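You operate a simulated robot arm through the tools that you are given. There is no shell and no other tool. Be economical: measure what you need, move in short steps, check, and stop when the job is done.

Carry out the task below with a simulated two-armed robot. There is one attempt and no reset: what you move stays moved.

Task
Set the small stand's rollers about 150 mm apart, raise it to 250 mm and pin it.
Fine: evenly about the middle of its scale.

Only the result counts: the job must be done as asked and must still hold three seconds after the hand-in. Knocking over, shifting, dropping, spilling or breaking anything else fails it.

Robot
Two 7-joint arms with four-finger grippers on one trunk, on a base that drives. Base frame: it is fixed to the floor where the robot stands at the start and does not move with it; the origin is under the middle of the robot, x ahead of it, y to its left, z up. Readings come in m, degrees, newtons and seconds.
The left shoulder is at the start at [0.04, 0.181, 1.229], the right one opposite. With the tool pointing down near the work surface each hand reaches from about 0.28 to 0.82 m from the robot's upright axis, wherever it stands, measured 20 degrees to its own side. Places, roughly: grey roller [0.6, 0, 1]; post pin [0.6, 0, 0.9]; red roller [0.6, 0, 1]; stand post [0.6, 0, 0.9]. Payload 3.67 kg a hand.
Tool frame (each hand has its own): the origin (TCP) lies between the finger pads and is the grasp point; the fingertips stand 0.028 m ahead of it; z points along the fingers, y is the line along which they close. The gripper opens to 0.112 m. The gripper's body begins 0.073 m behind the TCP.
Orientation is told as [roll, pitch, yaw] about the base's x, y, z axes, in that order, counted from this pose: with the fingers straight down and closing along the base's y, the tool's x points along the base's -x, its y along +y and its z along -z.

Tools
- The arms move only by the tool step_arm. It takes "left_moves", "right_moves" or both (then of equal length, played together; a hand with none holds still); each is a list of rows, each an object of numbers (a shift or turn left out is 0, a gripper value left out holds the last): "dx", "dy", "dz": the shift along the base's x, y, z in units of 100 mm (1.0 is 100 mm); "rx", "ry", "rz": the turn, a rotation vector about the base's x, y, z in units of 90 degrees (1.0 is 90 degrees). In form: [{"dx": .., "dy": .., "dz": .., "rx": .., "ry": .., "rz": ..}, ...]. A call has 1 to 12 rows; each row is the pose to reach, as a shift and turn from the pose commanded when the call began. "left_claw" and "right_claw" are, for a hand that has rows, the opening, from 0 (shut) to 1 (fully open), set as the call begins (left out, the last holds). A call with a number of a shift or a turn outside -1 to 1 is refused whole. Each row takes 0.2 s and may step no farther than 0.05 m and 8.6 degrees from the row before; otherwise, or with a gripper value out of range, the whole call is refused. A pose out of reach is approached as far as the arm can. The call stops where the force on the tool passes 50 N (or 10 N more than at its start, if that is more) or the arm is blocked; 0.2 s more then pass. The fingers move at their own pace and stop on an object; they squeeze with about 39 N. The grip force told is the motor's: it shows also when the fingers shut on nothing. Time passes only in rows, and 0.2 s behind the last, so rows that repeat a pose let the fingers close. The reply holds the time, the measured pose of the TCP, the force on the tool along the base axes, the opening and the grip force, in the units named above and with some noise, with the torque about the TCP (base axes, N m) and any sound that the robot's microphone picked up, and new pictures: "show" is both (left out), scene, wrist or none (wrist: the cameras of the hands that moved).
- Cameras (640 x 400 px; columns grow to the right, rows downward): "scene" is now at [0.1087, -0.0263, 1.4386]; the picture's right is [-0.15, -0.99, 0.00], its down [-0.66, 0.10, -0.75] and it looks along [0.74, -0.11, -0.66] (base axes); focal length 260 px, centre (320, 200). "left" rides on the left gripper at [0.06, 0.018, -0.104] in its tool frame; the picture's right is [-0.29, 0.96, 0.00], its down [-0.80, -0.24, -0.55] and it looks along [-0.53, -0.16, 0.83] (tool axes); focal length 234 px, centre (320, 200). "right" rides on the right gripper at [0.06, -0.018, -0.104] in its tool frame; the picture's right is [0.29, 0.96, 0.00], its down [-0.80, 0.24, -0.55] and it looks along [-0.53, 0.16, 0.83] (tool axes); focal length 234 px, centre (320, 200). There is no depth. A picture from a camera that has moved, and an enlarged one, comes with that camera's place and axes in the base frame and with its lens. The place of the scene camera against the robot may be out by one fixed shift of up to 0.025 m in any direction.
- slide_trunk(by): slides the trunk up (or, below 0, down) by that many m; the arms and the scene camera ride with it, the base frame stays. It gives what a move gives, with no picture.
- drive_base(legs): drives the robot by 1 to 6 legs, each [ahead, left, turn to the left] in m, m and degrees, along the robot's own axes; the way and the turn of a leg run together, so that a leg with both is an arc; at most 1.5 m and 180 degrees a leg. The arms and the cameras ride along, it lands a little off, and it stops where it bumps. It gives what a move gives, and a new picture of the scene camera.
- head_to(pan, tilt): turns the head with the scene camera to pan (to the left, within 86 degrees either way) and tilt (down, from -29 to 69), counted from straight ahead of the robot. It gives what a move gives, and a new picture of the scene camera.
- zoom(camera, box): a new picture of the part [left, top, right, bottom] of that camera's present view, enlarged. It takes no simulated time.
- job_done(): hands the job in; it is judged then, once.

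Go step by step. Nothing tells you exact positions but the pictures and the camera data: compare them with the known pose of the tool, close in by small moves and look again before you grip or let go. The budget is 120 turns and 260 pictures, counting those below and the enlarged ones. Unless the task says otherwise, let go and move clear before handing in, and close with one line.

The tools are called as a command line: name --argument value ..., lists and objects as JSON in quotes. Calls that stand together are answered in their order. step_arm: Moves the arms, as the interface text tells. Its arguments: {"type":"object","properties":{"left_moves":{"type":"array","items":{"type":"object","properties":{"dx":{"type":"number"},"dy":{"type":"number"},"dz":{"type":"number"},"rx":{"type":"number"},"ry":{"type":"number"},"rz":{"type":"number"}}}},"left_claw":{"type":"number"},"right_moves":{"type":"array","items":{"type":"object","properties":{"dx":{"type":"number"},"dy":{"type":"number"},"dz":{"type":"number"},"rx":{"type":"number"},"ry":{"type":"number"},"rz":{"type":"number"}}}},"right_claw":{"type":"number"},"show":{"type":"string","enum":["both","scene","wrist","none"]}},"required":[]} The other tools are called the same way: slide_trunk (by) slides the trunk up or down; drive_base (legs) drives the base; head_to (pan, tilt) turns the head that bears the scene camera; zoom (camera, box) takes an enlarged picture of a part of a camera's view; job_done () hands the job in.

At the start:

```text
clock: 0.0
left_ee_pos: [0.5592, 0.1689, 1.155]
left_orientation: [0.0, 0.1, 0.1]
left_force: [0.2, 0.5, -1.0]
left_torque: [0.01, -0.01, 0.02]
left_gripper_width: 0.112
left_grip_force: 0.0
right_ee_pos: [0.5299, -0.2494, 1.1896]
right_orientation: [0.1, 0.0, 0.0]
right_force: [-0.4, 0.0, -0.3]
right_torque: [0.02, -0.04, 0.02]
right_gripper_width: 0.112
right_grip_force: 0.0
trunk travel left (down, up): [-0.35, 0.164]
robot x, y, heading: [-0.0027, 0.0013, -0.0]
head pan, tilt: [-8.6, 41.6]
```

scene: 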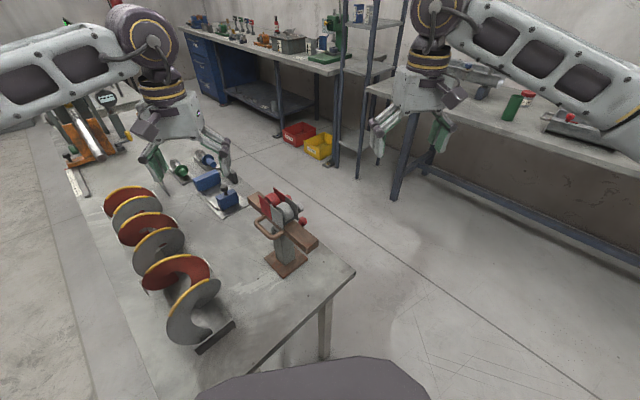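
right: 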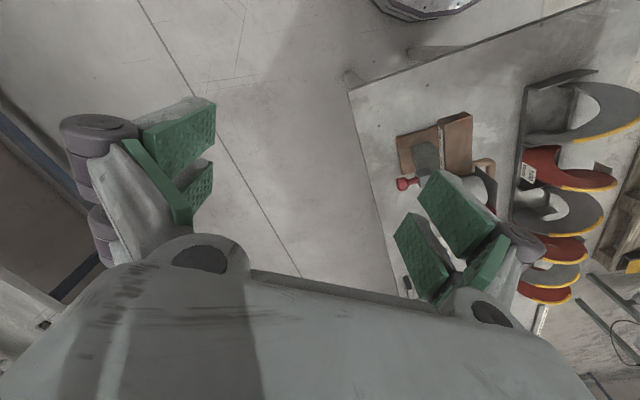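
left: 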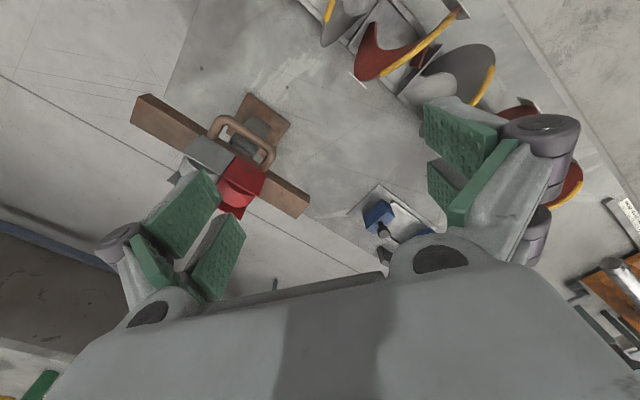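

I see the stand at the table's corner: brown base, grey post, a brown cross beam with a red and a grey roller, and a red pin knob. I'll zoom in to understand its parts.

zoom --camera "scene" --box '[220, 170, 360, 290]'

zoom --camera "left" --box '[110, 70, 330, 230]'

zoom --camera "right" --box '[360, 80, 540, 230]'

```text
3.33 times, centred on (290, 230) of scene
camera zoom: at [0.1087, -0.0263, 1.4386], right [-0.15, -0.99, 0.0], down [-0.66, 0.1, -0.75], along [0.74, -0.11, -0.66], focal length 867 px, centre (420, 100)
```

zoom: 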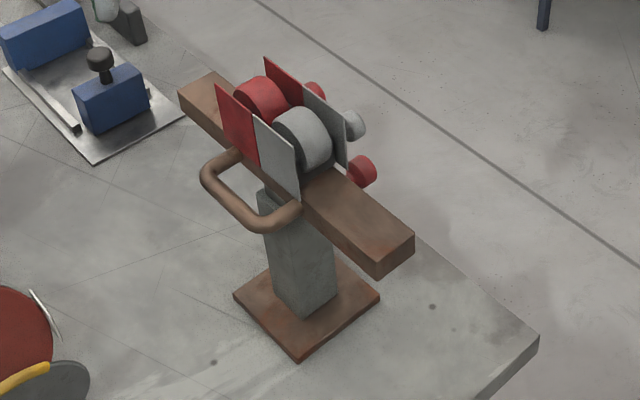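

```text
2.50 times, centred on (220, 150) of left
camera zoom: at [0.4996, 0.186, 1.2594], right [0.29, 0.96, 0.0], down [0.8, -0.24, 0.55], along [0.53, -0.16, -0.83], focal length 585 px, centre (570, 325)
```

zoom: 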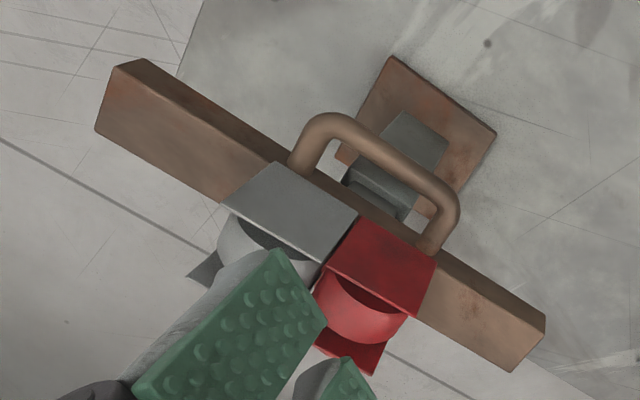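

```text
2.67 times, centred on (450, 155) of right
camera zoom: at [0.469, -0.2671, 1.2945], right [-0.29, 0.96, 0.0], down [0.8, 0.24, 0.55], along [0.53, 0.16, -0.83], focal length 624 px, centre (-27, 320)
```

zoom: 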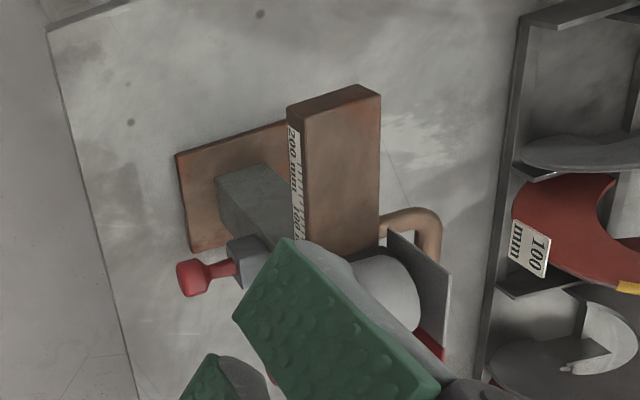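

The pin, scale and roller knobs sit on the stand's far-right side, with the handle facing me. I'll raise the trunk for clearance and drive round the table corner to face the scale side.

slide_trunk --by 0.16

drive_base --legs '[[0, -0.65, 0], [0.5, 0, 0], [0, 0, 130]]'

```text
clock: 1.8
left_ee_pos: [0.5593, 0.1699, 1.315]
left_orientation: [0.1, 0.1, 0.2]
left_force: [-0.5, 0.1, -0.2]
left_torque: [0.01, -0.01, -0.01]
left_gripper_width: 0.1118
left_grip_force: 0.1
right_ee_pos: [0.529, -0.2498, 1.35]
right_orientation: [0.0, 0.0, -0.1]
right_force: [0.4, -0.5, 0.7]
right_torque: [0.0, 0.01, -0.03]
right_gripper_width: 0.1117
right_grip_force: 0.0
trunk travel left (down, up): [-0.51, 0.004]
robot x, y, heading: [-0.0008, -0.0003, 0.0]
head pan, tilt: [-8.6, 41.6]
```

```text
clock: 14.2
left_ee_pos: [0.0105, -0.3368, 1.3155]
left_orientation: [0.0, 0.0, 130.6]
left_force: [0.1, -0.4, 0.3]
left_torque: [-0.05, 0.0, -0.01]
left_gripper_width: 0.1119
left_grip_force: 0.1
right_ee_pos: [0.3493, -0.0875, 1.3494]
right_orientation: [0.0, 0.0, 130.4]
right_force: [0.9, 0.3, -0.3]
right_torque: [-0.03, -0.01, 0.03]
right_gripper_width: 0.1122
right_grip_force: 0.0
trunk travel left (down, up): [-0.51, 0.004]
robot x, y, heading: [0.5039, -0.653, 130.5]
head pan, tilt: [-8.6, 41.6]
camera scene: at [0.4508, -0.5778, 1.5988], right [0.85, 0.53, 0.0], down [0.35, -0.56, -0.75], along [-0.4, 0.63, -0.66], focal length 260 px, centre (320, 200)
```

scene: 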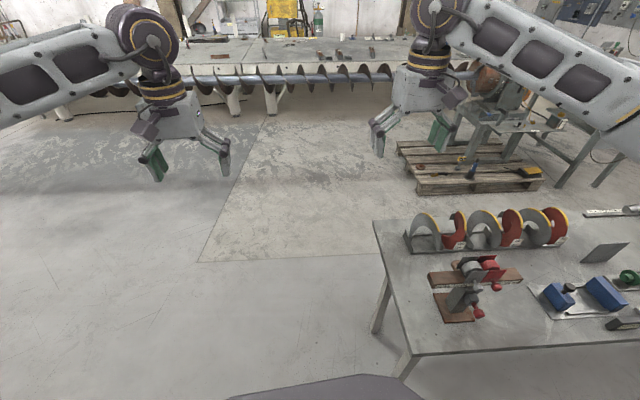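

The stand's front now faces me, off to my right. I'll strafe right to stand in front of it and look straight at it.

drive_base --legs '[[-0.1, -0.5, 0]]'

head_to --pan 0 --tilt 50

zoom --camera "scene" --box '[240, 120, 400, 260]'

```text
clock: 17.2
left_ee_pos: [0.4634, -0.0823, 1.3155]
left_orientation: [-0.1, 0.1, 129.9]
left_force: [-0.6, -0.2, 0.1]
left_torque: [0.0, 0.0, -0.02]
left_gripper_width: 0.1116
left_grip_force: 0.1
right_ee_pos: [0.8053, 0.1628, 1.3505]
right_orientation: [-0.1, 0.0, 129.8]
right_force: [-0.5, 0.2, 0.3]
right_torque: [0.01, -0.01, -0.01]
right_gripper_width: 0.1121
right_grip_force: 0.1
trunk travel left (down, up): [-0.51, 0.004]
robot x, y, heading: [0.9524, -0.4042, 129.7]
head pan, tilt: [-8.6, 41.6]
camera scene: at [0.9003, -0.3299, 1.5988], right [0.85, 0.52, 0.0], down [0.35, -0.57, -0.75], along [-0.39, 0.64, -0.66], focal length 260 px, centre (320, 200)
```

scene: 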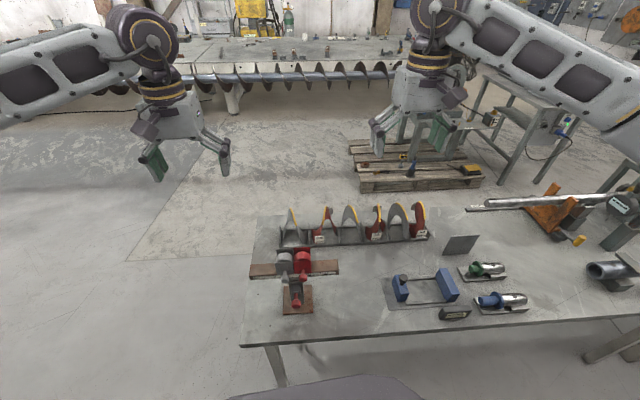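

```text
clock: 17.9
left_ee_pos: [0.4636, -0.0814, 1.3167]
left_orientation: [0.0, 0.0, 129.9]
left_force: [0.7, 0.0, 0.4]
left_torque: [0.01, -0.03, -0.02]
left_gripper_width: 0.1119
left_grip_force: 0.0
right_ee_pos: [0.8059, 0.1642, 1.349]
right_orientation: [0.0, 0.0, 129.8]
right_force: [-1.0, 0.0, -0.7]
right_torque: [-0.02, -0.01, 0.0]
right_gripper_width: 0.1118
right_grip_force: 0.0
trunk travel left (down, up): [-0.51, 0.004]
robot x, y, heading: [0.9554, -0.4023, 129.4]
head pan, tilt: [0.0, 50.0]
camera scene: at [0.8962, -0.3416, 1.587], right [0.77, 0.64, 0.0], down [0.49, -0.59, -0.64], along [-0.41, 0.49, -0.77], focal length 260 px, centre (320, 200)
```

scene: 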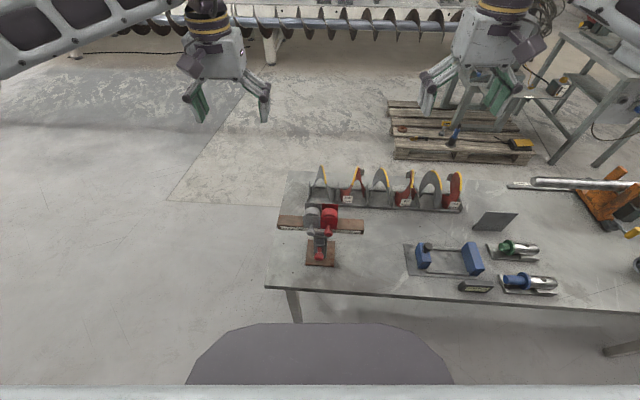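

```text
2.86 times, centred on (320, 190) of scene
camera zoom: at [0.8962, -0.3416, 1.587], right [0.77, 0.64, 0.0], down [0.49, -0.59, -0.64], along [-0.41, 0.49, -0.77], focal length 743 px, centre (320, 229)
```

zoom: 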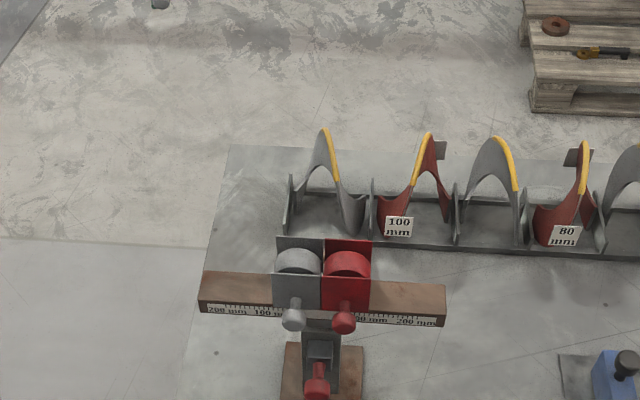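

Now the stand is squarely ahead. I'll lower the trunk for a better view of the scale and the pin.

slide_trunk --by -0.16

head_to --pan 0 --tilt 45

zoom --camera "scene" --box '[260, 170, 380, 245]'

zoom --camera "scene" --box '[280, 210, 360, 290]'

```text
clock: 19.8
left_ee_pos: [0.4641, -0.082, 1.1554]
left_orientation: [0.1, 0.0, 129.9]
left_force: [0.4, -0.1, 0.8]
left_torque: [-0.02, 0.0, 0.0]
left_gripper_width: 0.1118
left_grip_force: 0.1
right_ee_pos: [0.8059, 0.1638, 1.1905]
right_orientation: [0.1, 0.0, 129.8]
right_force: [-0.8, 0.2, -0.6]
right_torque: [0.02, 0.01, -0.03]
right_gripper_width: 0.1122
right_grip_force: 0.1
trunk travel left (down, up): [-0.35, 0.164]
robot x, y, heading: [0.9524, -0.4028, 130.0]
head pan, tilt: [0.0, 50.0]
```

```text
clock: 20.4
left_ee_pos: [0.464, -0.0817, 1.1558]
left_orientation: [0.0, -0.1, 129.9]
left_force: [-0.6, 0.0, 0.2]
left_torque: [0.01, -0.01, -0.05]
left_gripper_width: 0.1118
left_grip_force: 0.1
right_ee_pos: [0.8061, 0.1632, 1.1888]
right_orientation: [-0.1, 0.1, 129.8]
right_force: [1.3, -0.5, 0.0]
right_torque: [0.0, -0.02, 0.0]
right_gripper_width: 0.112
right_grip_force: 0.0
trunk travel left (down, up): [-0.35, 0.164]
robot x, y, heading: [0.9542, -0.401, 129.5]
head pan, tilt: [0.0, 45.0]
camera scene: at [0.8934, -0.3385, 1.4336], right [0.77, 0.64, 0.0], down [0.45, -0.54, -0.71], along [-0.45, 0.54, -0.71], focal length 260 px, centre (320, 200)
```

scene: 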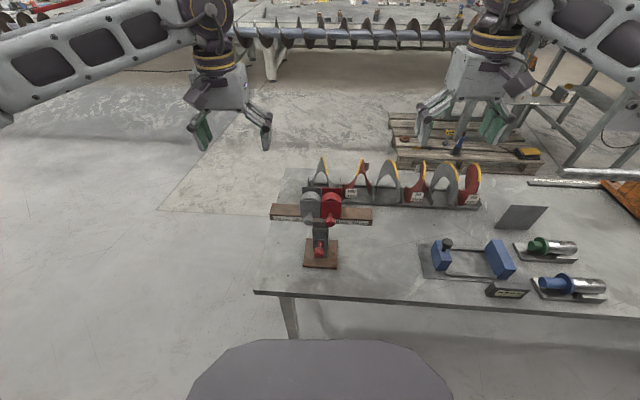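

```text
5.33 times, centred on (320, 208) of scene
camera zoom: at [0.8934, -0.3385, 1.4336], right [0.77, 0.64, 0.0], down [0.45, -0.54, -0.71], along [-0.45, 0.54, -0.71], focal length 1387 px, centre (320, 160)
```

zoom: 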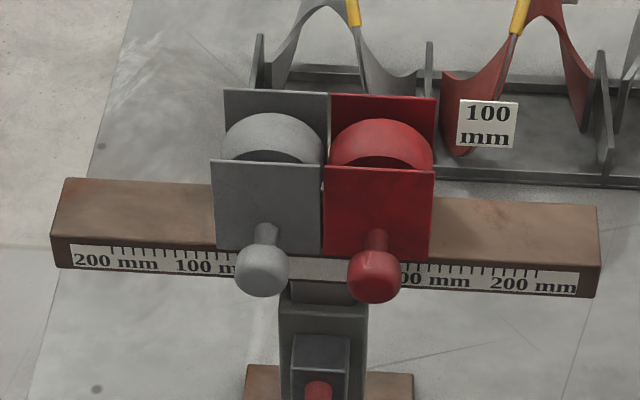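

```text
5.00 times, centred on (320, 250) of scene
camera zoom: at [0.8934, -0.3385, 1.4336], right [0.77, 0.64, 0.0], down [0.45, -0.54, -0.71], along [-0.45, 0.54, -0.71], focal length 1300 px, centre (320, -50)
```

zoom: 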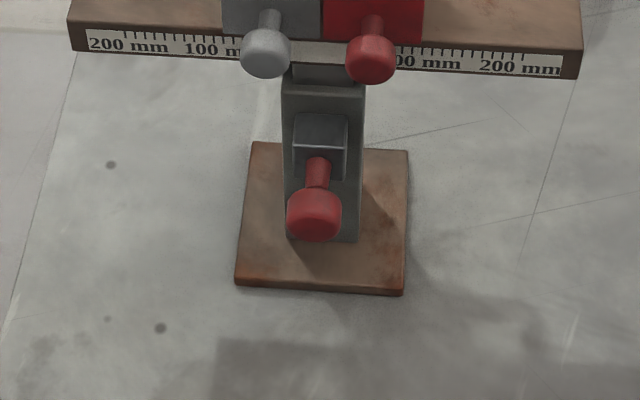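

The stand is directly ahead: the beam is about 0.27 m long, with a front scale running 0–200 mm both ways from the middle (spacing). I'll bring the right hand closer above the red knob so its camera can inspect things.

step_arm --right_moves '[{"dx": -0.26, "dy": -0.28}, {"dx": -0.52, "dy": -0.56, "dz": -0.1}, {"dx": -0.78, "dy": -0.85, "dz": -0.2}]' --show "none"

step_arm --right_moves '[{"dx": -0.26, "dy": -0.28, "dz": -0.1}, {"dx": -0.52, "dy": -0.56, "dz": -0.3}, {"dx": -0.78, "dy": -0.85, "dz": -0.5}, {"dx": -0.78, "dy": -0.85, "dz": -0.7}]'

```text
clock: 21.2
left_ee_pos: [0.4644, -0.0811, 1.1543]
left_orientation: [-0.1, 0.0, 129.9]
left_force: [-0.5, -1.3, 0.6]
left_torque: [0.05, -0.04, -0.02]
left_gripper_width: 0.1122
left_grip_force: 0.0
right_ee_pos: [0.7292, 0.0766, 1.1693]
right_orientation: [-0.1, -0.1, 129.7]
right_force: [-0.4, -0.3, 0.1]
right_torque: [0.02, -0.05, -0.02]
right_gripper_width: 0.1119
right_grip_force: 0.1
trunk travel left (down, up): [-0.35, 0.164]
robot x, y, heading: [0.9548, -0.4045, 129.9]
head pan, tilt: [0.0, 45.0]
```

```text
clock: 22.2
left_ee_pos: [0.4629, -0.081, 1.1553]
left_orientation: [0.0, -0.1, 129.9]
left_force: [0.0, -0.5, -0.6]
left_torque: [-0.03, -0.02, -0.01]
left_gripper_width: 0.1119
left_grip_force: 0.1
right_ee_pos: [0.6516, -0.0065, 1.0999]
right_orientation: [0.1, 0.0, 129.8]
right_force: [-0.8, -0.5, 0.1]
right_torque: [-0.06, -0.02, 0.02]
right_gripper_width: 0.1119
right_grip_force: 0.2
trunk travel left (down, up): [-0.35, 0.164]
robot x, y, heading: [0.9544, -0.4033, 129.7]
head pan, tilt: [0.0, 45.0]
camera scene: at [0.8937, -0.3377, 1.4336], right [0.77, 0.64, 0.0], down [0.45, -0.54, -0.71], along [-0.45, 0.54, -0.71], focal length 260 px, centre (320, 200)
camera right: at [0.703, -0.0403, 1.205], right [-0.55, -0.83, 0.0], down [-0.69, 0.46, 0.55], along [-0.46, 0.31, -0.83], focal length 234 px, centre (320, 200)
```

scene: 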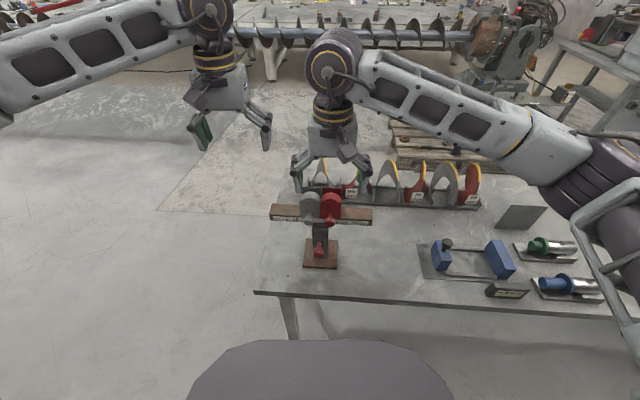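
right: 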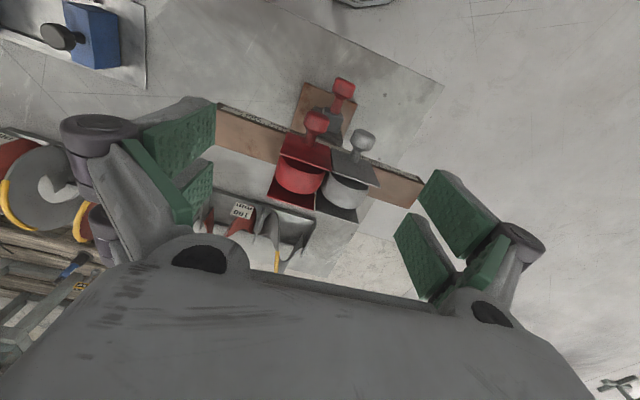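

The wrist view agrees with my estimates. I'll zoom in to see details of the scale, knobs and pin.

zoom --camera "right" --box '[210, 60, 430, 230]'

zoom --camera "scene" --box '[265, 180, 380, 250]'

```text
2.35 times, centred on (320, 145) of right
camera zoom: at [0.703, -0.0403, 1.205], right [-0.55, -0.83, 0.0], down [-0.69, 0.46, 0.55], along [-0.46, 0.31, -0.83], focal length 551 px, centre (320, 329)
```

zoom: 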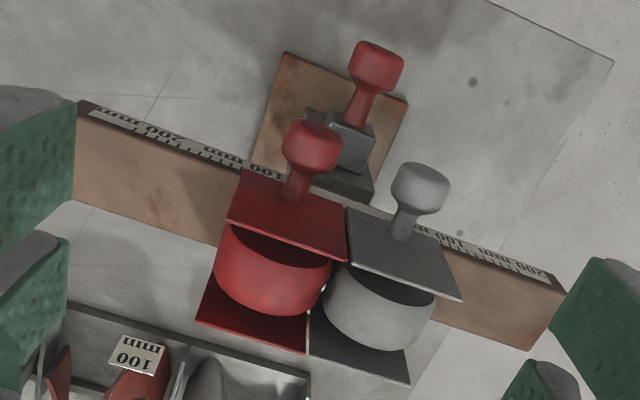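

```text
5.57 times, centred on (322, 215) of scene
camera zoom: at [0.8937, -0.3377, 1.4336], right [0.77, 0.64, 0.0], down [0.45, -0.54, -0.71], along [-0.45, 0.54, -0.71], focal length 1447 px, centre (306, 116)
```

zoom: 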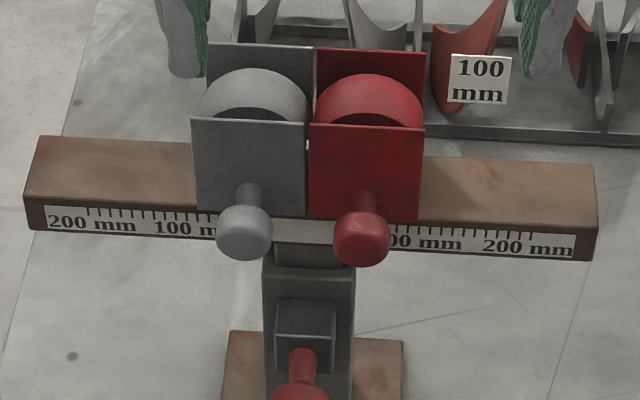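

I'll align the right hand's yaw with the stand, narrow the fingers and descend partway over the red knob to check alignment.

step_arm --right_moves '[{"dx": -0.05, "dy": 0.06, "rz": -0.04}, {"dx": -0.05, "dy": 0.06, "dz": -0.35, "rz": -0.04}, {"dx": -0.05, "dy": 0.06, "dz": -0.7, "rz": -0.04}]' --right_claw 0.45

zoom --camera "right" --box '[210, 40, 430, 220]'

zoom --camera "scene" --box '[265, 150, 380, 250]'

```text
clock: 23.0
left_ee_pos: [0.4651, -0.0819, 1.1555]
left_orientation: [0.0, 0.0, 129.9]
left_force: [0.3, -0.2, -0.2]
left_torque: [-0.02, 0.04, 0.01]
left_gripper_width: 0.1122
left_grip_force: 0.1
right_ee_pos: [0.6471, 0.0011, 1.0287]
right_orientation: [0.0, 0.1, 126.2]
right_force: [-0.3, 0.5, -0.4]
right_torque: [-0.02, 0.0, 0.0]
right_gripper_width: 0.0504
right_grip_force: 0.1
trunk travel left (down, up): [-0.35, 0.164]
robot x, y, heading: [0.9538, -0.4012, 129.6]
head pan, tilt: [0.0, 45.0]
camera scene: at [0.8932, -0.3382, 1.4336], right [0.77, 0.64, 0.0], down [0.45, -0.54, -0.71], along [-0.45, 0.54, -0.71], focal length 260 px, centre (320, 200)
camera right: at [0.6969, -0.0358, 1.1345], right [-0.6, -0.8, 0.0], down [-0.66, 0.5, 0.55], along [-0.44, 0.33, -0.83], focal length 234 px, centre (320, 200)
```

scene: 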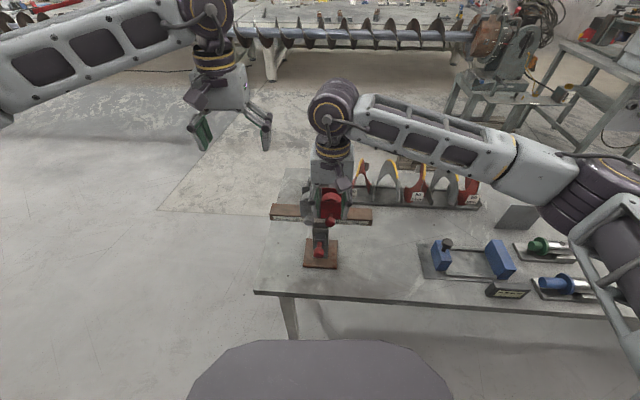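
right: 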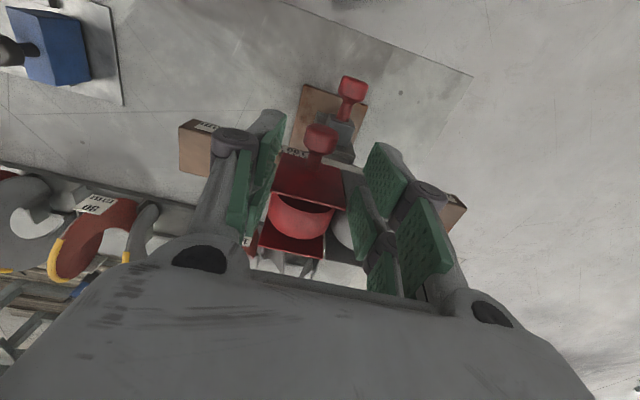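

```text
2.22 times, centred on (320, 130) of right
camera zoom: at [0.6969, -0.0358, 1.1345], right [-0.6, -0.8, 0.0], down [-0.66, 0.5, 0.55], along [-0.44, 0.33, -0.83], focal length 520 px, centre (320, 356)
```

zoom: 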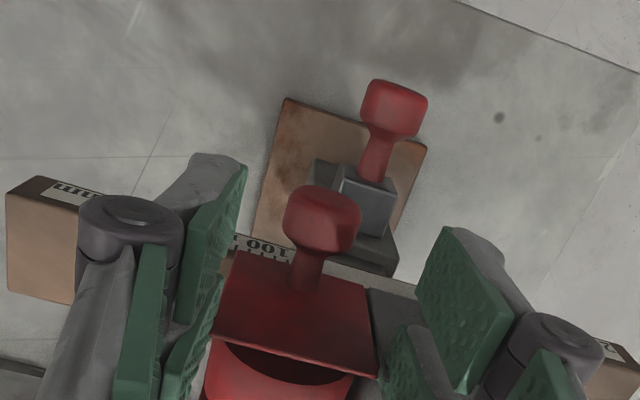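

```text
4.00 times, centred on (322, 200) of scene
camera zoom: at [0.8932, -0.3382, 1.4336], right [0.77, 0.64, 0.0], down [0.45, -0.54, -0.71], along [-0.45, 0.54, -0.71], focal length 1040 px, centre (310, 200)
```

zoom: 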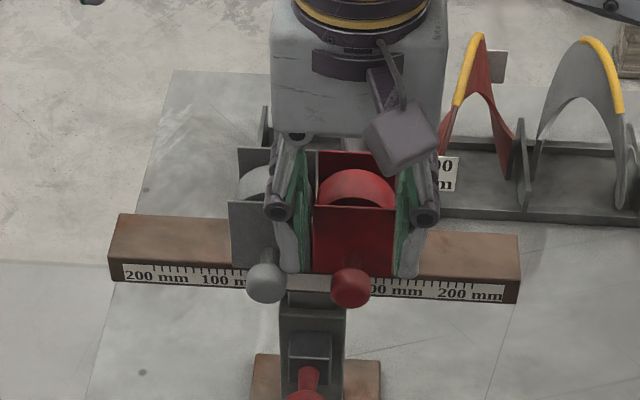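

Triangulating puts the red knob at about (0.644, 0.004, 0.938). I'll descend around it with the fingers straddling and look before gripping.

step_arm --right_moves '[{"dx": -0.03, "dy": 0.03, "dz": -0.3}, {"dx": -0.03, "dy": 0.03, "dz": -0.6}, {"dx": -0.03, "dy": 0.03, "dz": -0.88}]'

zoom --camera "scene" --box '[265, 160, 380, 250]'

zoom --camera "right" --box '[210, 60, 430, 240]'

```text
clock: 23.7
left_ee_pos: [0.4672, -0.0824, 1.1563]
left_orientation: [0.0, -0.1, 129.8]
left_force: [-0.2, 0.1, 0.1]
left_torque: [-0.02, 0.03, 0.02]
left_gripper_width: 0.1122
left_grip_force: 0.0
right_ee_pos: [0.6456, 0.0021, 0.9826]
right_orientation: [0.1, -0.8, 126.0]
right_force: [9.7, -0.8, 22.8]
right_torque: [0.42, -0.64, -0.36]
right_gripper_width: 0.0278
right_grip_force: 8.8
trunk travel left (down, up): [-0.35, 0.164]
robot x, y, heading: [0.9528, -0.403, 129.9]
head pan, tilt: [0.0, 45.0]
stopped in row 3 (right hand): the force on the tool passed its limit at 68 N (the readings are from after the stop); the commanded pose is now the measured one
camera scene: at [0.8966, -0.3401, 1.434], right [0.77, 0.64, 0.0], down [0.45, -0.54, -0.71], along [-0.45, 0.54, -0.71], focal length 260 px, centre (320, 200)
camera right: at [0.6965, -0.0357, 1.0862], right [-0.6, -0.8, 0.0], down [-0.66, 0.5, 0.57], along [-0.45, 0.34, -0.82], focal length 234 px, centre (320, 200)
```

scene: 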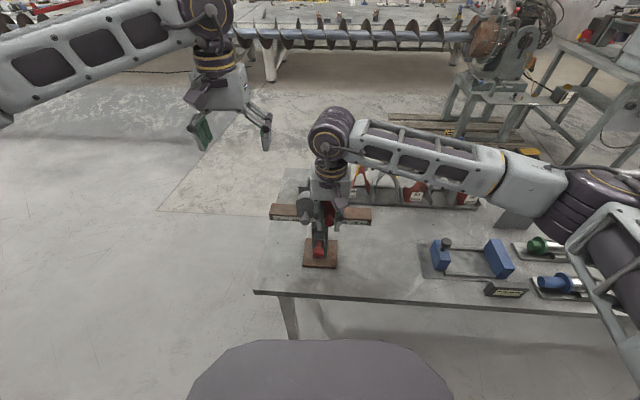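
right: 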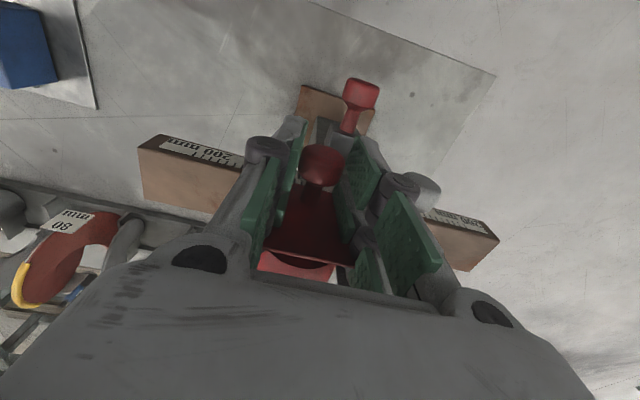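

```text
4.44 times, centred on (322, 205) of scene
camera zoom: at [0.8966, -0.3401, 1.434], right [0.77, 0.64, 0.0], down [0.45, -0.54, -0.71], along [-0.45, 0.54, -0.71], focal length 1156 px, centre (309, 178)
```

zoom: 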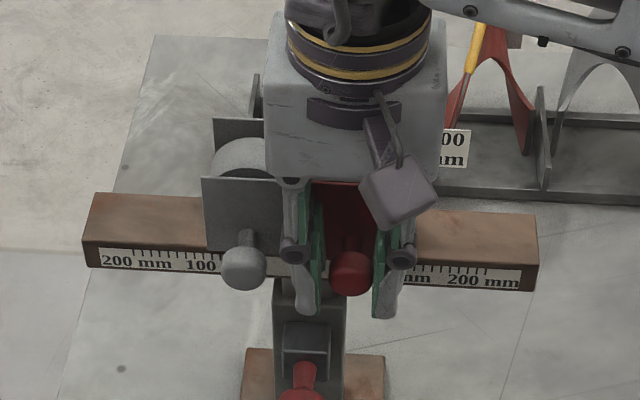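

```text
2.22 times, centred on (320, 150) of right
camera zoom: at [0.6965, -0.0357, 1.0862], right [-0.6, -0.8, 0.0], down [-0.66, 0.5, 0.57], along [-0.45, 0.34, -0.82], focal length 520 px, centre (320, 311)
```

zoom: 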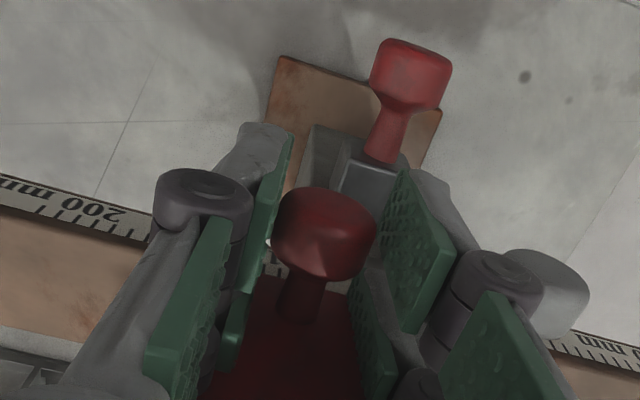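

The outside of the grey-side finger touched the grey knob, which pushed the fingers in to about the red knob's width. I'll close here gently and check what the fingers hold.

step_arm --right_moves '[{}, {}, {}]' --right_claw 0.0

zoom --camera "right" --box '[210, 60, 430, 240]'

zoom --camera "scene" --box '[265, 160, 380, 250]'

```text
clock: 24.5
left_ee_pos: [0.4687, -0.0814, 1.1573]
left_orientation: [0.2, -0.1, 129.9]
left_force: [0.0, -0.9, -0.3]
left_torque: [-0.02, -0.04, 0.04]
left_gripper_width: 0.1119
left_grip_force: 0.0
right_ee_pos: [0.6467, 0.0035, 0.9808]
right_orientation: [0.4, -0.8, 126.0]
right_force: [20.7, 11.0, 39.6]
right_torque: [0.51, -0.6, -0.2]
right_gripper_width: 0.0222
right_grip_force: 45.2
trunk travel left (down, up): [-0.35, 0.164]
robot x, y, heading: [0.9532, -0.4036, 129.7]
head pan, tilt: [0.0, 45.0]
camera scene: at [0.8987, -0.3392, 1.4341], right [0.77, 0.64, 0.0], down [0.45, -0.54, -0.71], along [-0.45, 0.54, -0.7], focal length 260 px, centre (320, 200)
camera right: at [0.6978, -0.0346, 1.0858], right [-0.6, -0.8, 0.0], down [-0.66, 0.5, 0.57], along [-0.45, 0.34, -0.82], focal length 234 px, centre (320, 200)
```

scene: 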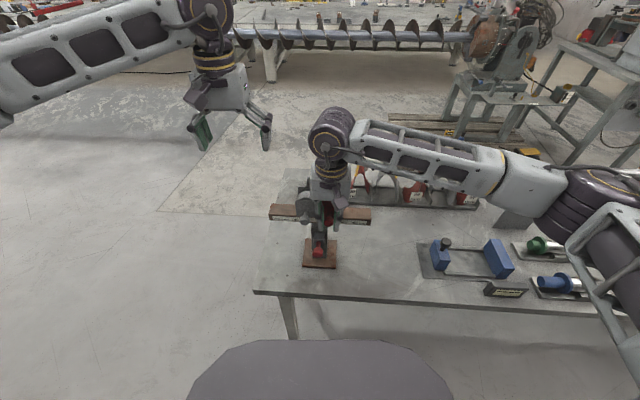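
right: 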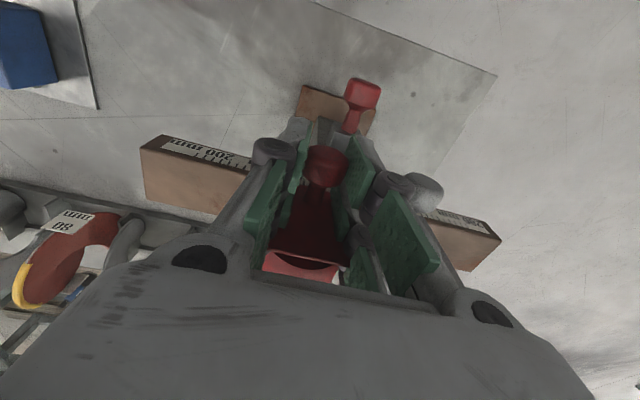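

```text
2.22 times, centred on (320, 150) of right
camera zoom: at [0.6978, -0.0346, 1.0858], right [-0.6, -0.8, 0.0], down [-0.66, 0.5, 0.57], along [-0.45, 0.34, -0.82], focal length 520 px, centre (320, 311)
```

zoom: 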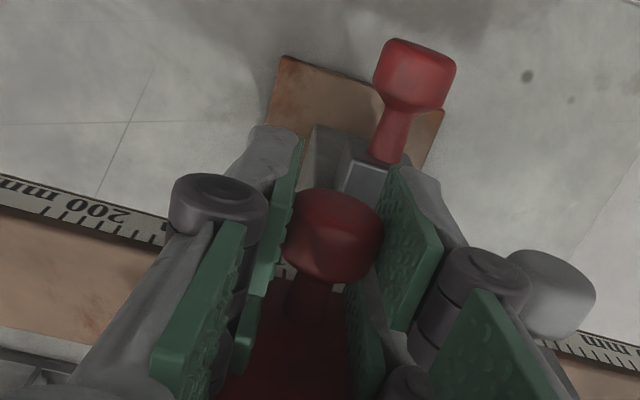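

```text
4.44 times, centred on (322, 205) of scene
camera zoom: at [0.8987, -0.3392, 1.4341], right [0.77, 0.64, 0.0], down [0.45, -0.54, -0.71], along [-0.45, 0.54, -0.7], focal length 1156 px, centre (309, 178)
```

zoom: 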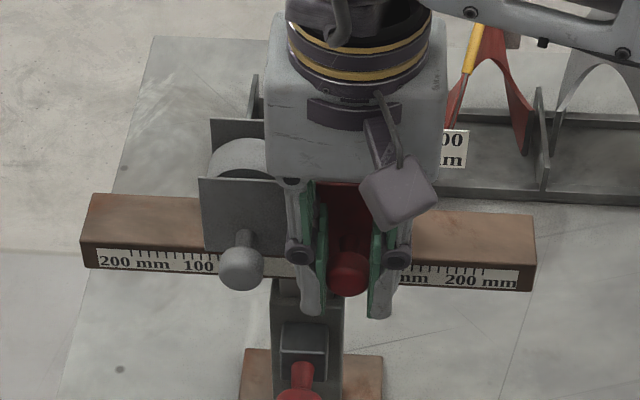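

The fingers hold the upper part of the red knob. I'll slide it 20 mm along the beam to the right to see if it moves freely.

step_arm --right_moves '[{"dx": 0.04, "dy": 0.03, "dz": 0.02}, {"dx": 0.08, "dy": 0.06, "dz": 0.03}, {"dx": 0.12, "dy": 0.088, "dz": 0.03}, {"dx": 0.162, "dy": 0.118, "dz": 0.03}]' --show "none"

zoom --camera "scene" --box '[265, 160, 380, 250]'

```text
clock: 25.5
left_ee_pos: [0.4631, -0.0836, 1.1548]
left_orientation: [-0.1, 0.1, 129.9]
left_force: [0.0, 0.5, 0.6]
left_torque: [0.05, -0.04, 0.01]
left_gripper_width: 0.112
left_grip_force: 0.1
right_ee_pos: [0.6571, 0.012, 0.9812]
right_orientation: [0.2, -0.5, 126.3]
right_force: [-17.2, -6.3, 15.1]
right_torque: [0.21, 1.22, 0.44]
right_gripper_width: 0.0226
right_grip_force: 45.7
trunk travel left (down, up): [-0.35, 0.164]
robot x, y, heading: [0.9517, -0.3996, 130.0]
head pan, tilt: [0.0, 45.0]
```

```text
4.44 times, centred on (322, 205) of scene
camera zoom: at [0.8912, -0.3406, 1.4337], right [0.77, 0.64, 0.0], down [0.45, -0.54, -0.71], along [-0.45, 0.54, -0.71], focal length 1156 px, centre (309, 178)
```

zoom: 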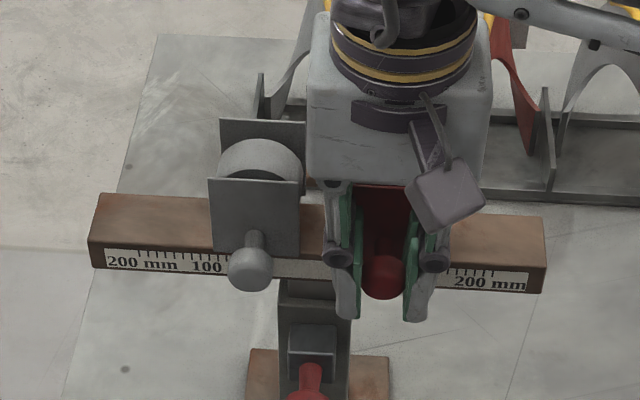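

The roller slides with the knob. I'll continue another 28 mm and then measure.

step_arm --right_moves '[{"dx": 0.06, "dy": 0.043}, {"dx": 0.12, "dy": 0.086}, {"dx": 0.18, "dy": 0.13}, {"dx": 0.227, "dy": 0.165}, {"dx": 0.227, "dy": 0.165}]' --show "none"

zoom --camera "scene" --box '[265, 160, 380, 250]'

```text
clock: 26.7
left_ee_pos: [0.4666, -0.0819, 1.1569]
left_orientation: [0.0, -0.1, 130.0]
left_force: [-0.2, -0.7, -0.5]
left_torque: [0.0, 0.03, -0.01]
left_gripper_width: 0.1121
left_grip_force: 0.0
right_ee_pos: [0.6838, 0.0293, 0.9816]
right_orientation: [0.0, -0.4, 126.0]
right_force: [-1.7, -6.3, 14.9]
right_torque: [0.02, 0.16, 0.13]
right_gripper_width: 0.0224
right_grip_force: 45.6
trunk travel left (down, up): [-0.35, 0.164]
robot x, y, heading: [0.9538, -0.3979, 130.1]
head pan, tilt: [0.0, 45.0]
```

```text
4.44 times, centred on (322, 205) of scene
camera zoom: at [0.8942, -0.3401, 1.4338], right [0.77, 0.64, 0.0], down [0.45, -0.54, -0.71], along [-0.45, 0.54, -0.71], focal length 1156 px, centre (309, 178)
```

zoom: 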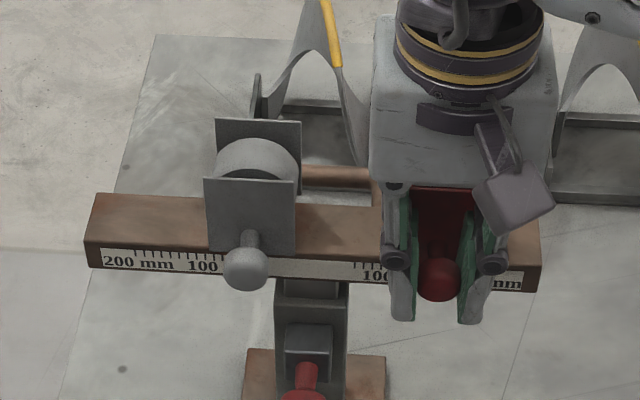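

The red roller has moved about 45 mm. I'll release it and lift clear to read the scale.

step_arm --right_moves '[{}, {"dz": 0.1}, {"dz": 0.5}, {"dz": 0.9}]' --right_claw 0.4 --show "none"

step_arm --right_moves '[{"dx": 0.3, "dy": 0.22}, {"dx": 0.6, "dy": 0.45}, {"dx": 0.9, "dy": 0.65}]'

zoom --camera "scene" --box '[265, 180, 380, 240]'

```text
clock: 27.7
left_ee_pos: [0.4642, -0.0806, 1.1548]
left_orientation: [0.0, -0.1, 129.9]
left_force: [-0.6, 0.2, -0.4]
left_torque: [-0.02, 0.0, -0.02]
left_gripper_width: 0.1119
left_grip_force: 0.0
right_ee_pos: [0.6827, 0.0298, 1.0712]
right_orientation: [0.2, -0.5, 126.1]
right_force: [-0.4, 0.1, -1.1]
right_torque: [0.0, -0.02, 0.05]
right_gripper_width: 0.0448
right_grip_force: 0.0
trunk travel left (down, up): [-0.35, 0.164]
robot x, y, heading: [0.9506, -0.4023, 130.0]
head pan, tilt: [0.0, 45.0]
```

```text
clock: 28.5
left_ee_pos: [0.4661, -0.08, 1.1556]
left_orientation: [0.1, 0.0, 129.9]
left_force: [0.0, -0.1, 0.9]
left_torque: [-0.01, 0.02, -0.02]
left_gripper_width: 0.112
left_grip_force: 0.1
right_ee_pos: [0.7771, 0.0953, 1.0689]
right_orientation: [0.2, -0.5, 126.3]
right_force: [0.4, -0.3, -0.7]
right_torque: [0.01, 0.03, -0.03]
right_gripper_width: 0.045
right_grip_force: 0.1
trunk travel left (down, up): [-0.35, 0.164]
robot x, y, heading: [0.9518, -0.4027, 129.8]
head pan, tilt: [0.0, 45.0]
camera scene: at [0.8947, -0.3379, 1.4337], right [0.77, 0.64, 0.0], down [0.45, -0.54, -0.71], along [-0.45, 0.54, -0.71], focal length 260 px, centre (320, 200)
camera right: at [0.8286, 0.0578, 1.1751], right [-0.6, -0.8, 0.0], down [-0.66, 0.5, 0.56], along [-0.45, 0.34, -0.83], focal length 234 px, centre (320, 200)
```

scene: 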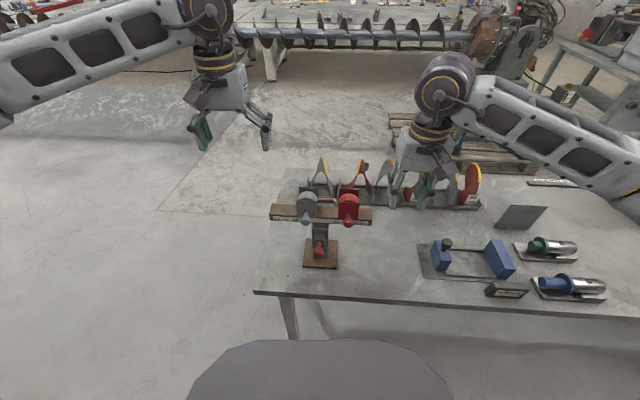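
right: 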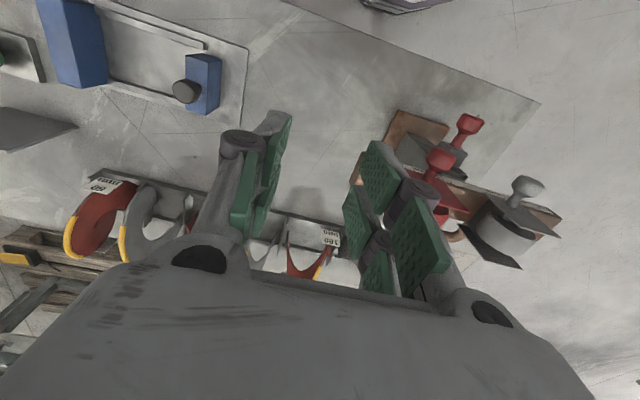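

```text
5.57 times, centred on (322, 210) of scene
camera zoom: at [0.8947, -0.3379, 1.4337], right [0.77, 0.64, 0.0], down [0.45, -0.54, -0.71], along [-0.45, 0.54, -0.71], focal length 1447 px, centre (306, 144)
```

zoom: 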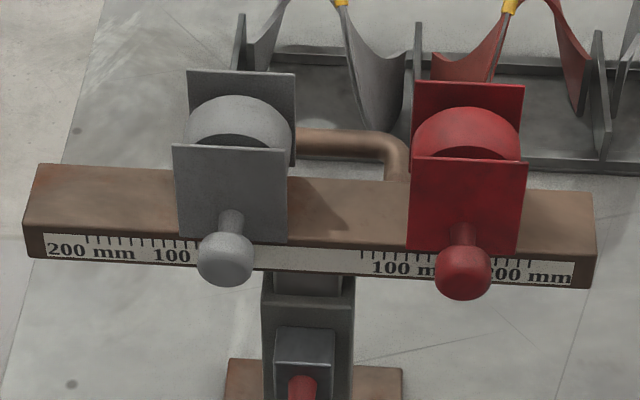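

The scale's ticks run from 50 to 200 mm in 10 mm spacing steps. I'll zoom harder to read both sides.

zoom --camera "scene" --box '[320, 195, 376, 235]'

zoom --camera "scene" --box '[266, 195, 322, 235]'

```text
10.00 times, centred on (348, 215) of scene
camera zoom: at [0.8947, -0.3379, 1.4337], right [0.77, 0.64, 0.0], down [0.45, -0.54, -0.71], along [-0.45, 0.54, -0.71], focal length 2600 px, centre (40, 50)
```

zoom: 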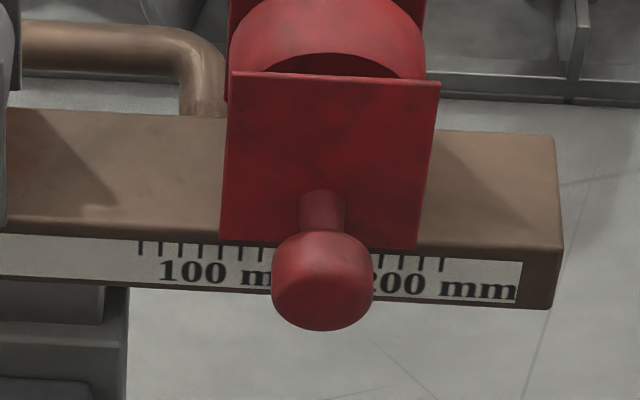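

```text
10.00 times, centred on (294, 215) of scene
camera zoom: at [0.8947, -0.3379, 1.4337], right [0.77, 0.64, 0.0], down [0.45, -0.54, -0.71], along [-0.45, 0.54, -0.71], focal length 2600 px, centre (580, 50)
```

zoom: 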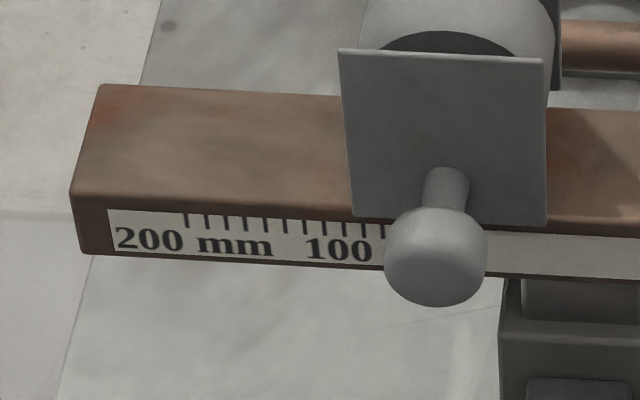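

Readings: red is at about 139 mm on its side (needs about 5.7 mm further out) and grey is at about 66 mm (needs about 42 mm further out). Red first: I'll return over its knob.

step_arm --right_moves '[{"dx": -0.3, "dy": -0.22}, {"dx": -0.6, "dy": -0.45}, {"dx": -0.945, "dy": -0.66}, {"dx": -0.945, "dy": -0.66, "dz": -0.3}, {"dx": -0.945, "dy": -0.66, "dz": -0.6}, {"dx": -0.945, "dy": -0.66, "dz": -0.85}, {"dx": -0.945, "dy": -0.66, "dz": -0.97}]' --right_claw 0.4 --show "wrist"

zoom --camera "scene" --box '[265, 160, 380, 250]'

```text
clock: 30.1
left_ee_pos: [0.4672, -0.083, 1.158]
left_orientation: [0.0, -0.2, 129.9]
left_force: [0.7, -0.5, 0.0]
left_torque: [0.05, -0.02, 0.02]
left_gripper_width: 0.1121
left_grip_force: 0.1
right_ee_pos: [0.6768, 0.0293, 0.9805]
right_orientation: [0.5, -1.5, 126.0]
right_force: [4.1, 8.6, 50.2]
right_torque: [1.24, -0.03, -0.13]
right_gripper_width: 0.0471
right_grip_force: 13.4
trunk travel left (down, up): [-0.35, 0.164]
robot x, y, heading: [0.9528, -0.4018, 130.1]
head pan, tilt: [0.0, 45.0]
camera right: at [0.7295, -0.0084, 1.0839], right [-0.61, -0.8, 0.0], down [-0.65, 0.5, 0.58], along [-0.46, 0.35, -0.82], focal length 234 px, centre (320, 200)
```

right: 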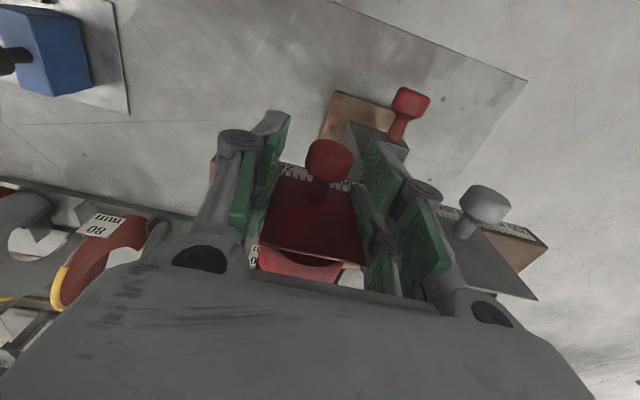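

```text
4.44 times, centred on (322, 205) of scene
camera zoom: at [0.8978, -0.3415, 1.4345], right [0.77, 0.64, 0.0], down [0.45, -0.54, -0.71], along [-0.45, 0.55, -0.7], focal length 1156 px, centre (309, 178)
```

zoom: 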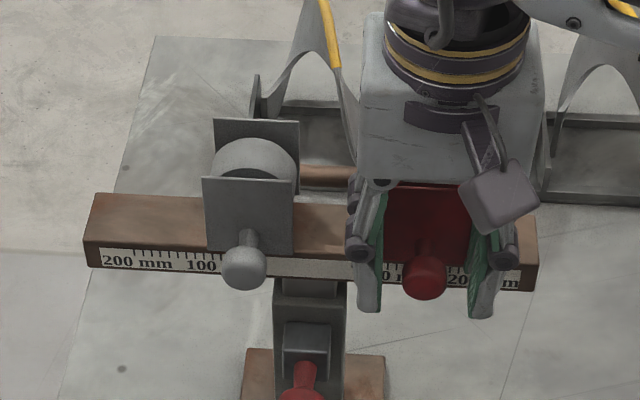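

The hand was blocked at the same height: the fingertips seem to land on the beam or plate because I'm about 12 mm too far forward. I'll lift, shift toward the robot and descend again.

step_arm --right_moves '[{"dz": 0.2}, {"dx": 0.082, "dy": -0.113, "dz": 0.2}, {"dx": 0.082, "dy": -0.113, "dz": 0.0}, {"dx": 0.082, "dy": -0.113, "dz": -0.15}]' --right_claw 0.4 --show "wrist"

zoom --camera "scene" --box '[265, 160, 380, 250]'

```text
clock: 31.1
left_ee_pos: [0.4644, -0.0812, 1.155]
left_orientation: [0.0, 0.0, 129.9]
left_force: [0.1, 0.3, 0.0]
left_torque: [0.0, 0.0, -0.04]
left_gripper_width: 0.1122
left_grip_force: 0.0
right_ee_pos: [0.6836, 0.0197, 0.9602]
right_orientation: [0.2, -0.5, 126.1]
right_force: [-0.1, -0.5, -0.9]
right_torque: [0.02, 0.02, -0.02]
right_gripper_width: 0.0451
right_grip_force: 0.1
trunk travel left (down, up): [-0.35, 0.164]
robot x, y, heading: [0.9524, -0.4045, 129.8]
head pan, tilt: [0.0, 45.0]
camera right: at [0.7348, -0.0181, 1.0644], right [-0.6, -0.8, 0.0], down [-0.66, 0.5, 0.56], along [-0.45, 0.34, -0.83], focal length 234 px, centre (320, 200)
```

right: 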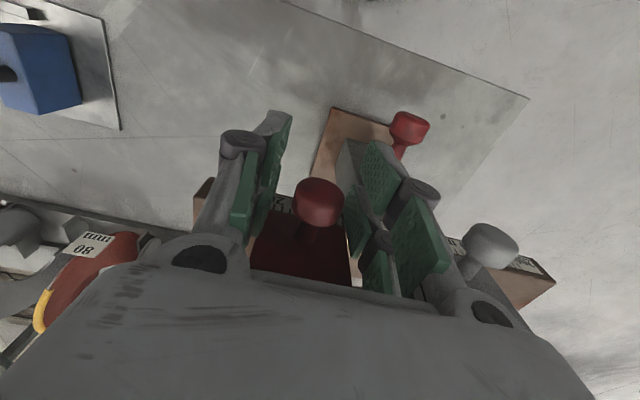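

```text
4.44 times, centred on (322, 205) of scene
camera zoom: at [0.8932, -0.3383, 1.4336], right [0.77, 0.64, 0.0], down [0.45, -0.54, -0.71], along [-0.45, 0.54, -0.71], focal length 1156 px, centre (309, 178)
```

zoom: 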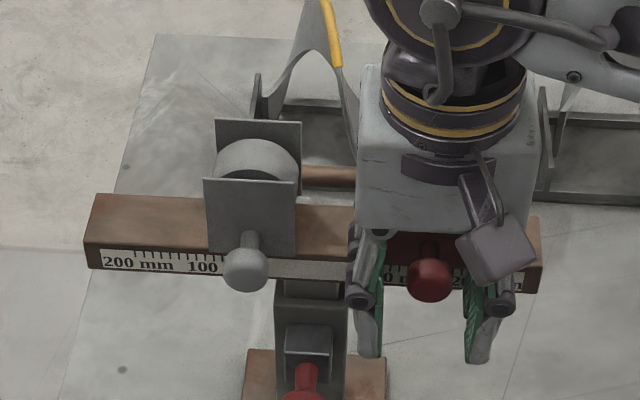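

Now the knob lies right at the grasp point with no contact. I'll close on it.

step_arm --right_moves '[{}, {}, {}]' --right_claw 0.0 --show "none"

```text
clock: 31.9
left_ee_pos: [0.4628, -0.0807, 1.1554]
left_orientation: [0.1, 0.1, 129.9]
left_force: [0.4, 0.3, 0.8]
left_torque: [-0.01, 0.01, -0.01]
left_gripper_width: 0.1121
left_grip_force: 0.0
right_ee_pos: [0.6835, 0.0192, 0.9594]
right_orientation: [0.2, -0.5, 126.2]
right_force: [0.3, 0.9, -1.1]
right_torque: [0.0, 0.01, -0.04]
right_gripper_width: 0.02
right_grip_force: 45.2
trunk travel left (down, up): [-0.35, 0.164]
robot x, y, heading: [0.952, -0.4019, 129.8]
head pan, tilt: [0.0, 45.0]
```

Firm grip with no side load. I'll shift it about 6 mm outward.

step_arm --right_moves '[{"dx": 0.025, "dy": 0.018}, {"dx": 0.05, "dy": 0.036}, {"dx": 0.05, "dy": 0.036}]' --show "none"

zoom --camera "scene" --box '[320, 195, 376, 235]'

```text
clock: 32.7
left_ee_pos: [0.4626, -0.0806, 1.1545]
left_orientation: [0.0, 0.1, 129.8]
left_force: [0.2, -0.5, 0.1]
left_torque: [0.0, -0.01, -0.02]
left_gripper_width: 0.112
left_grip_force: 0.1
right_ee_pos: [0.6903, 0.024, 0.9604]
right_orientation: [0.2, -0.6, 126.2]
right_force: [-4.6, 4.7, 4.0]
right_torque: [-0.19, 0.01, 0.0]
right_gripper_width: 0.0203
right_grip_force: 45.3
trunk travel left (down, up): [-0.35, 0.164]
robot x, y, heading: [0.9508, -0.4029, 129.8]
head pan, tilt: [0.0, 45.0]
```

```text
10.00 times, centred on (348, 215) of scene
camera zoom: at [0.8928, -0.3377, 1.4336], right [0.77, 0.64, 0.0], down [0.45, -0.54, -0.71], along [-0.45, 0.54, -0.71], focal length 2600 px, centre (40, 50)
```

zoom: 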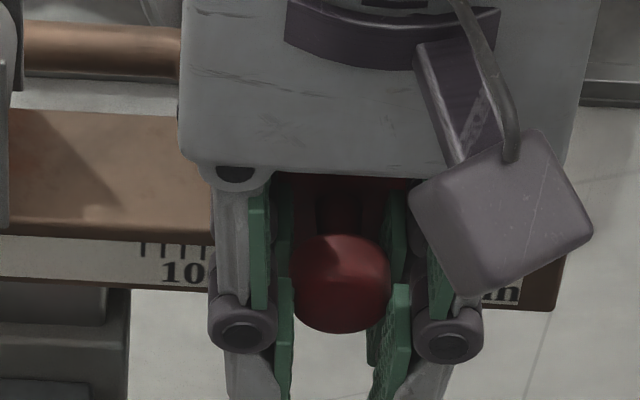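

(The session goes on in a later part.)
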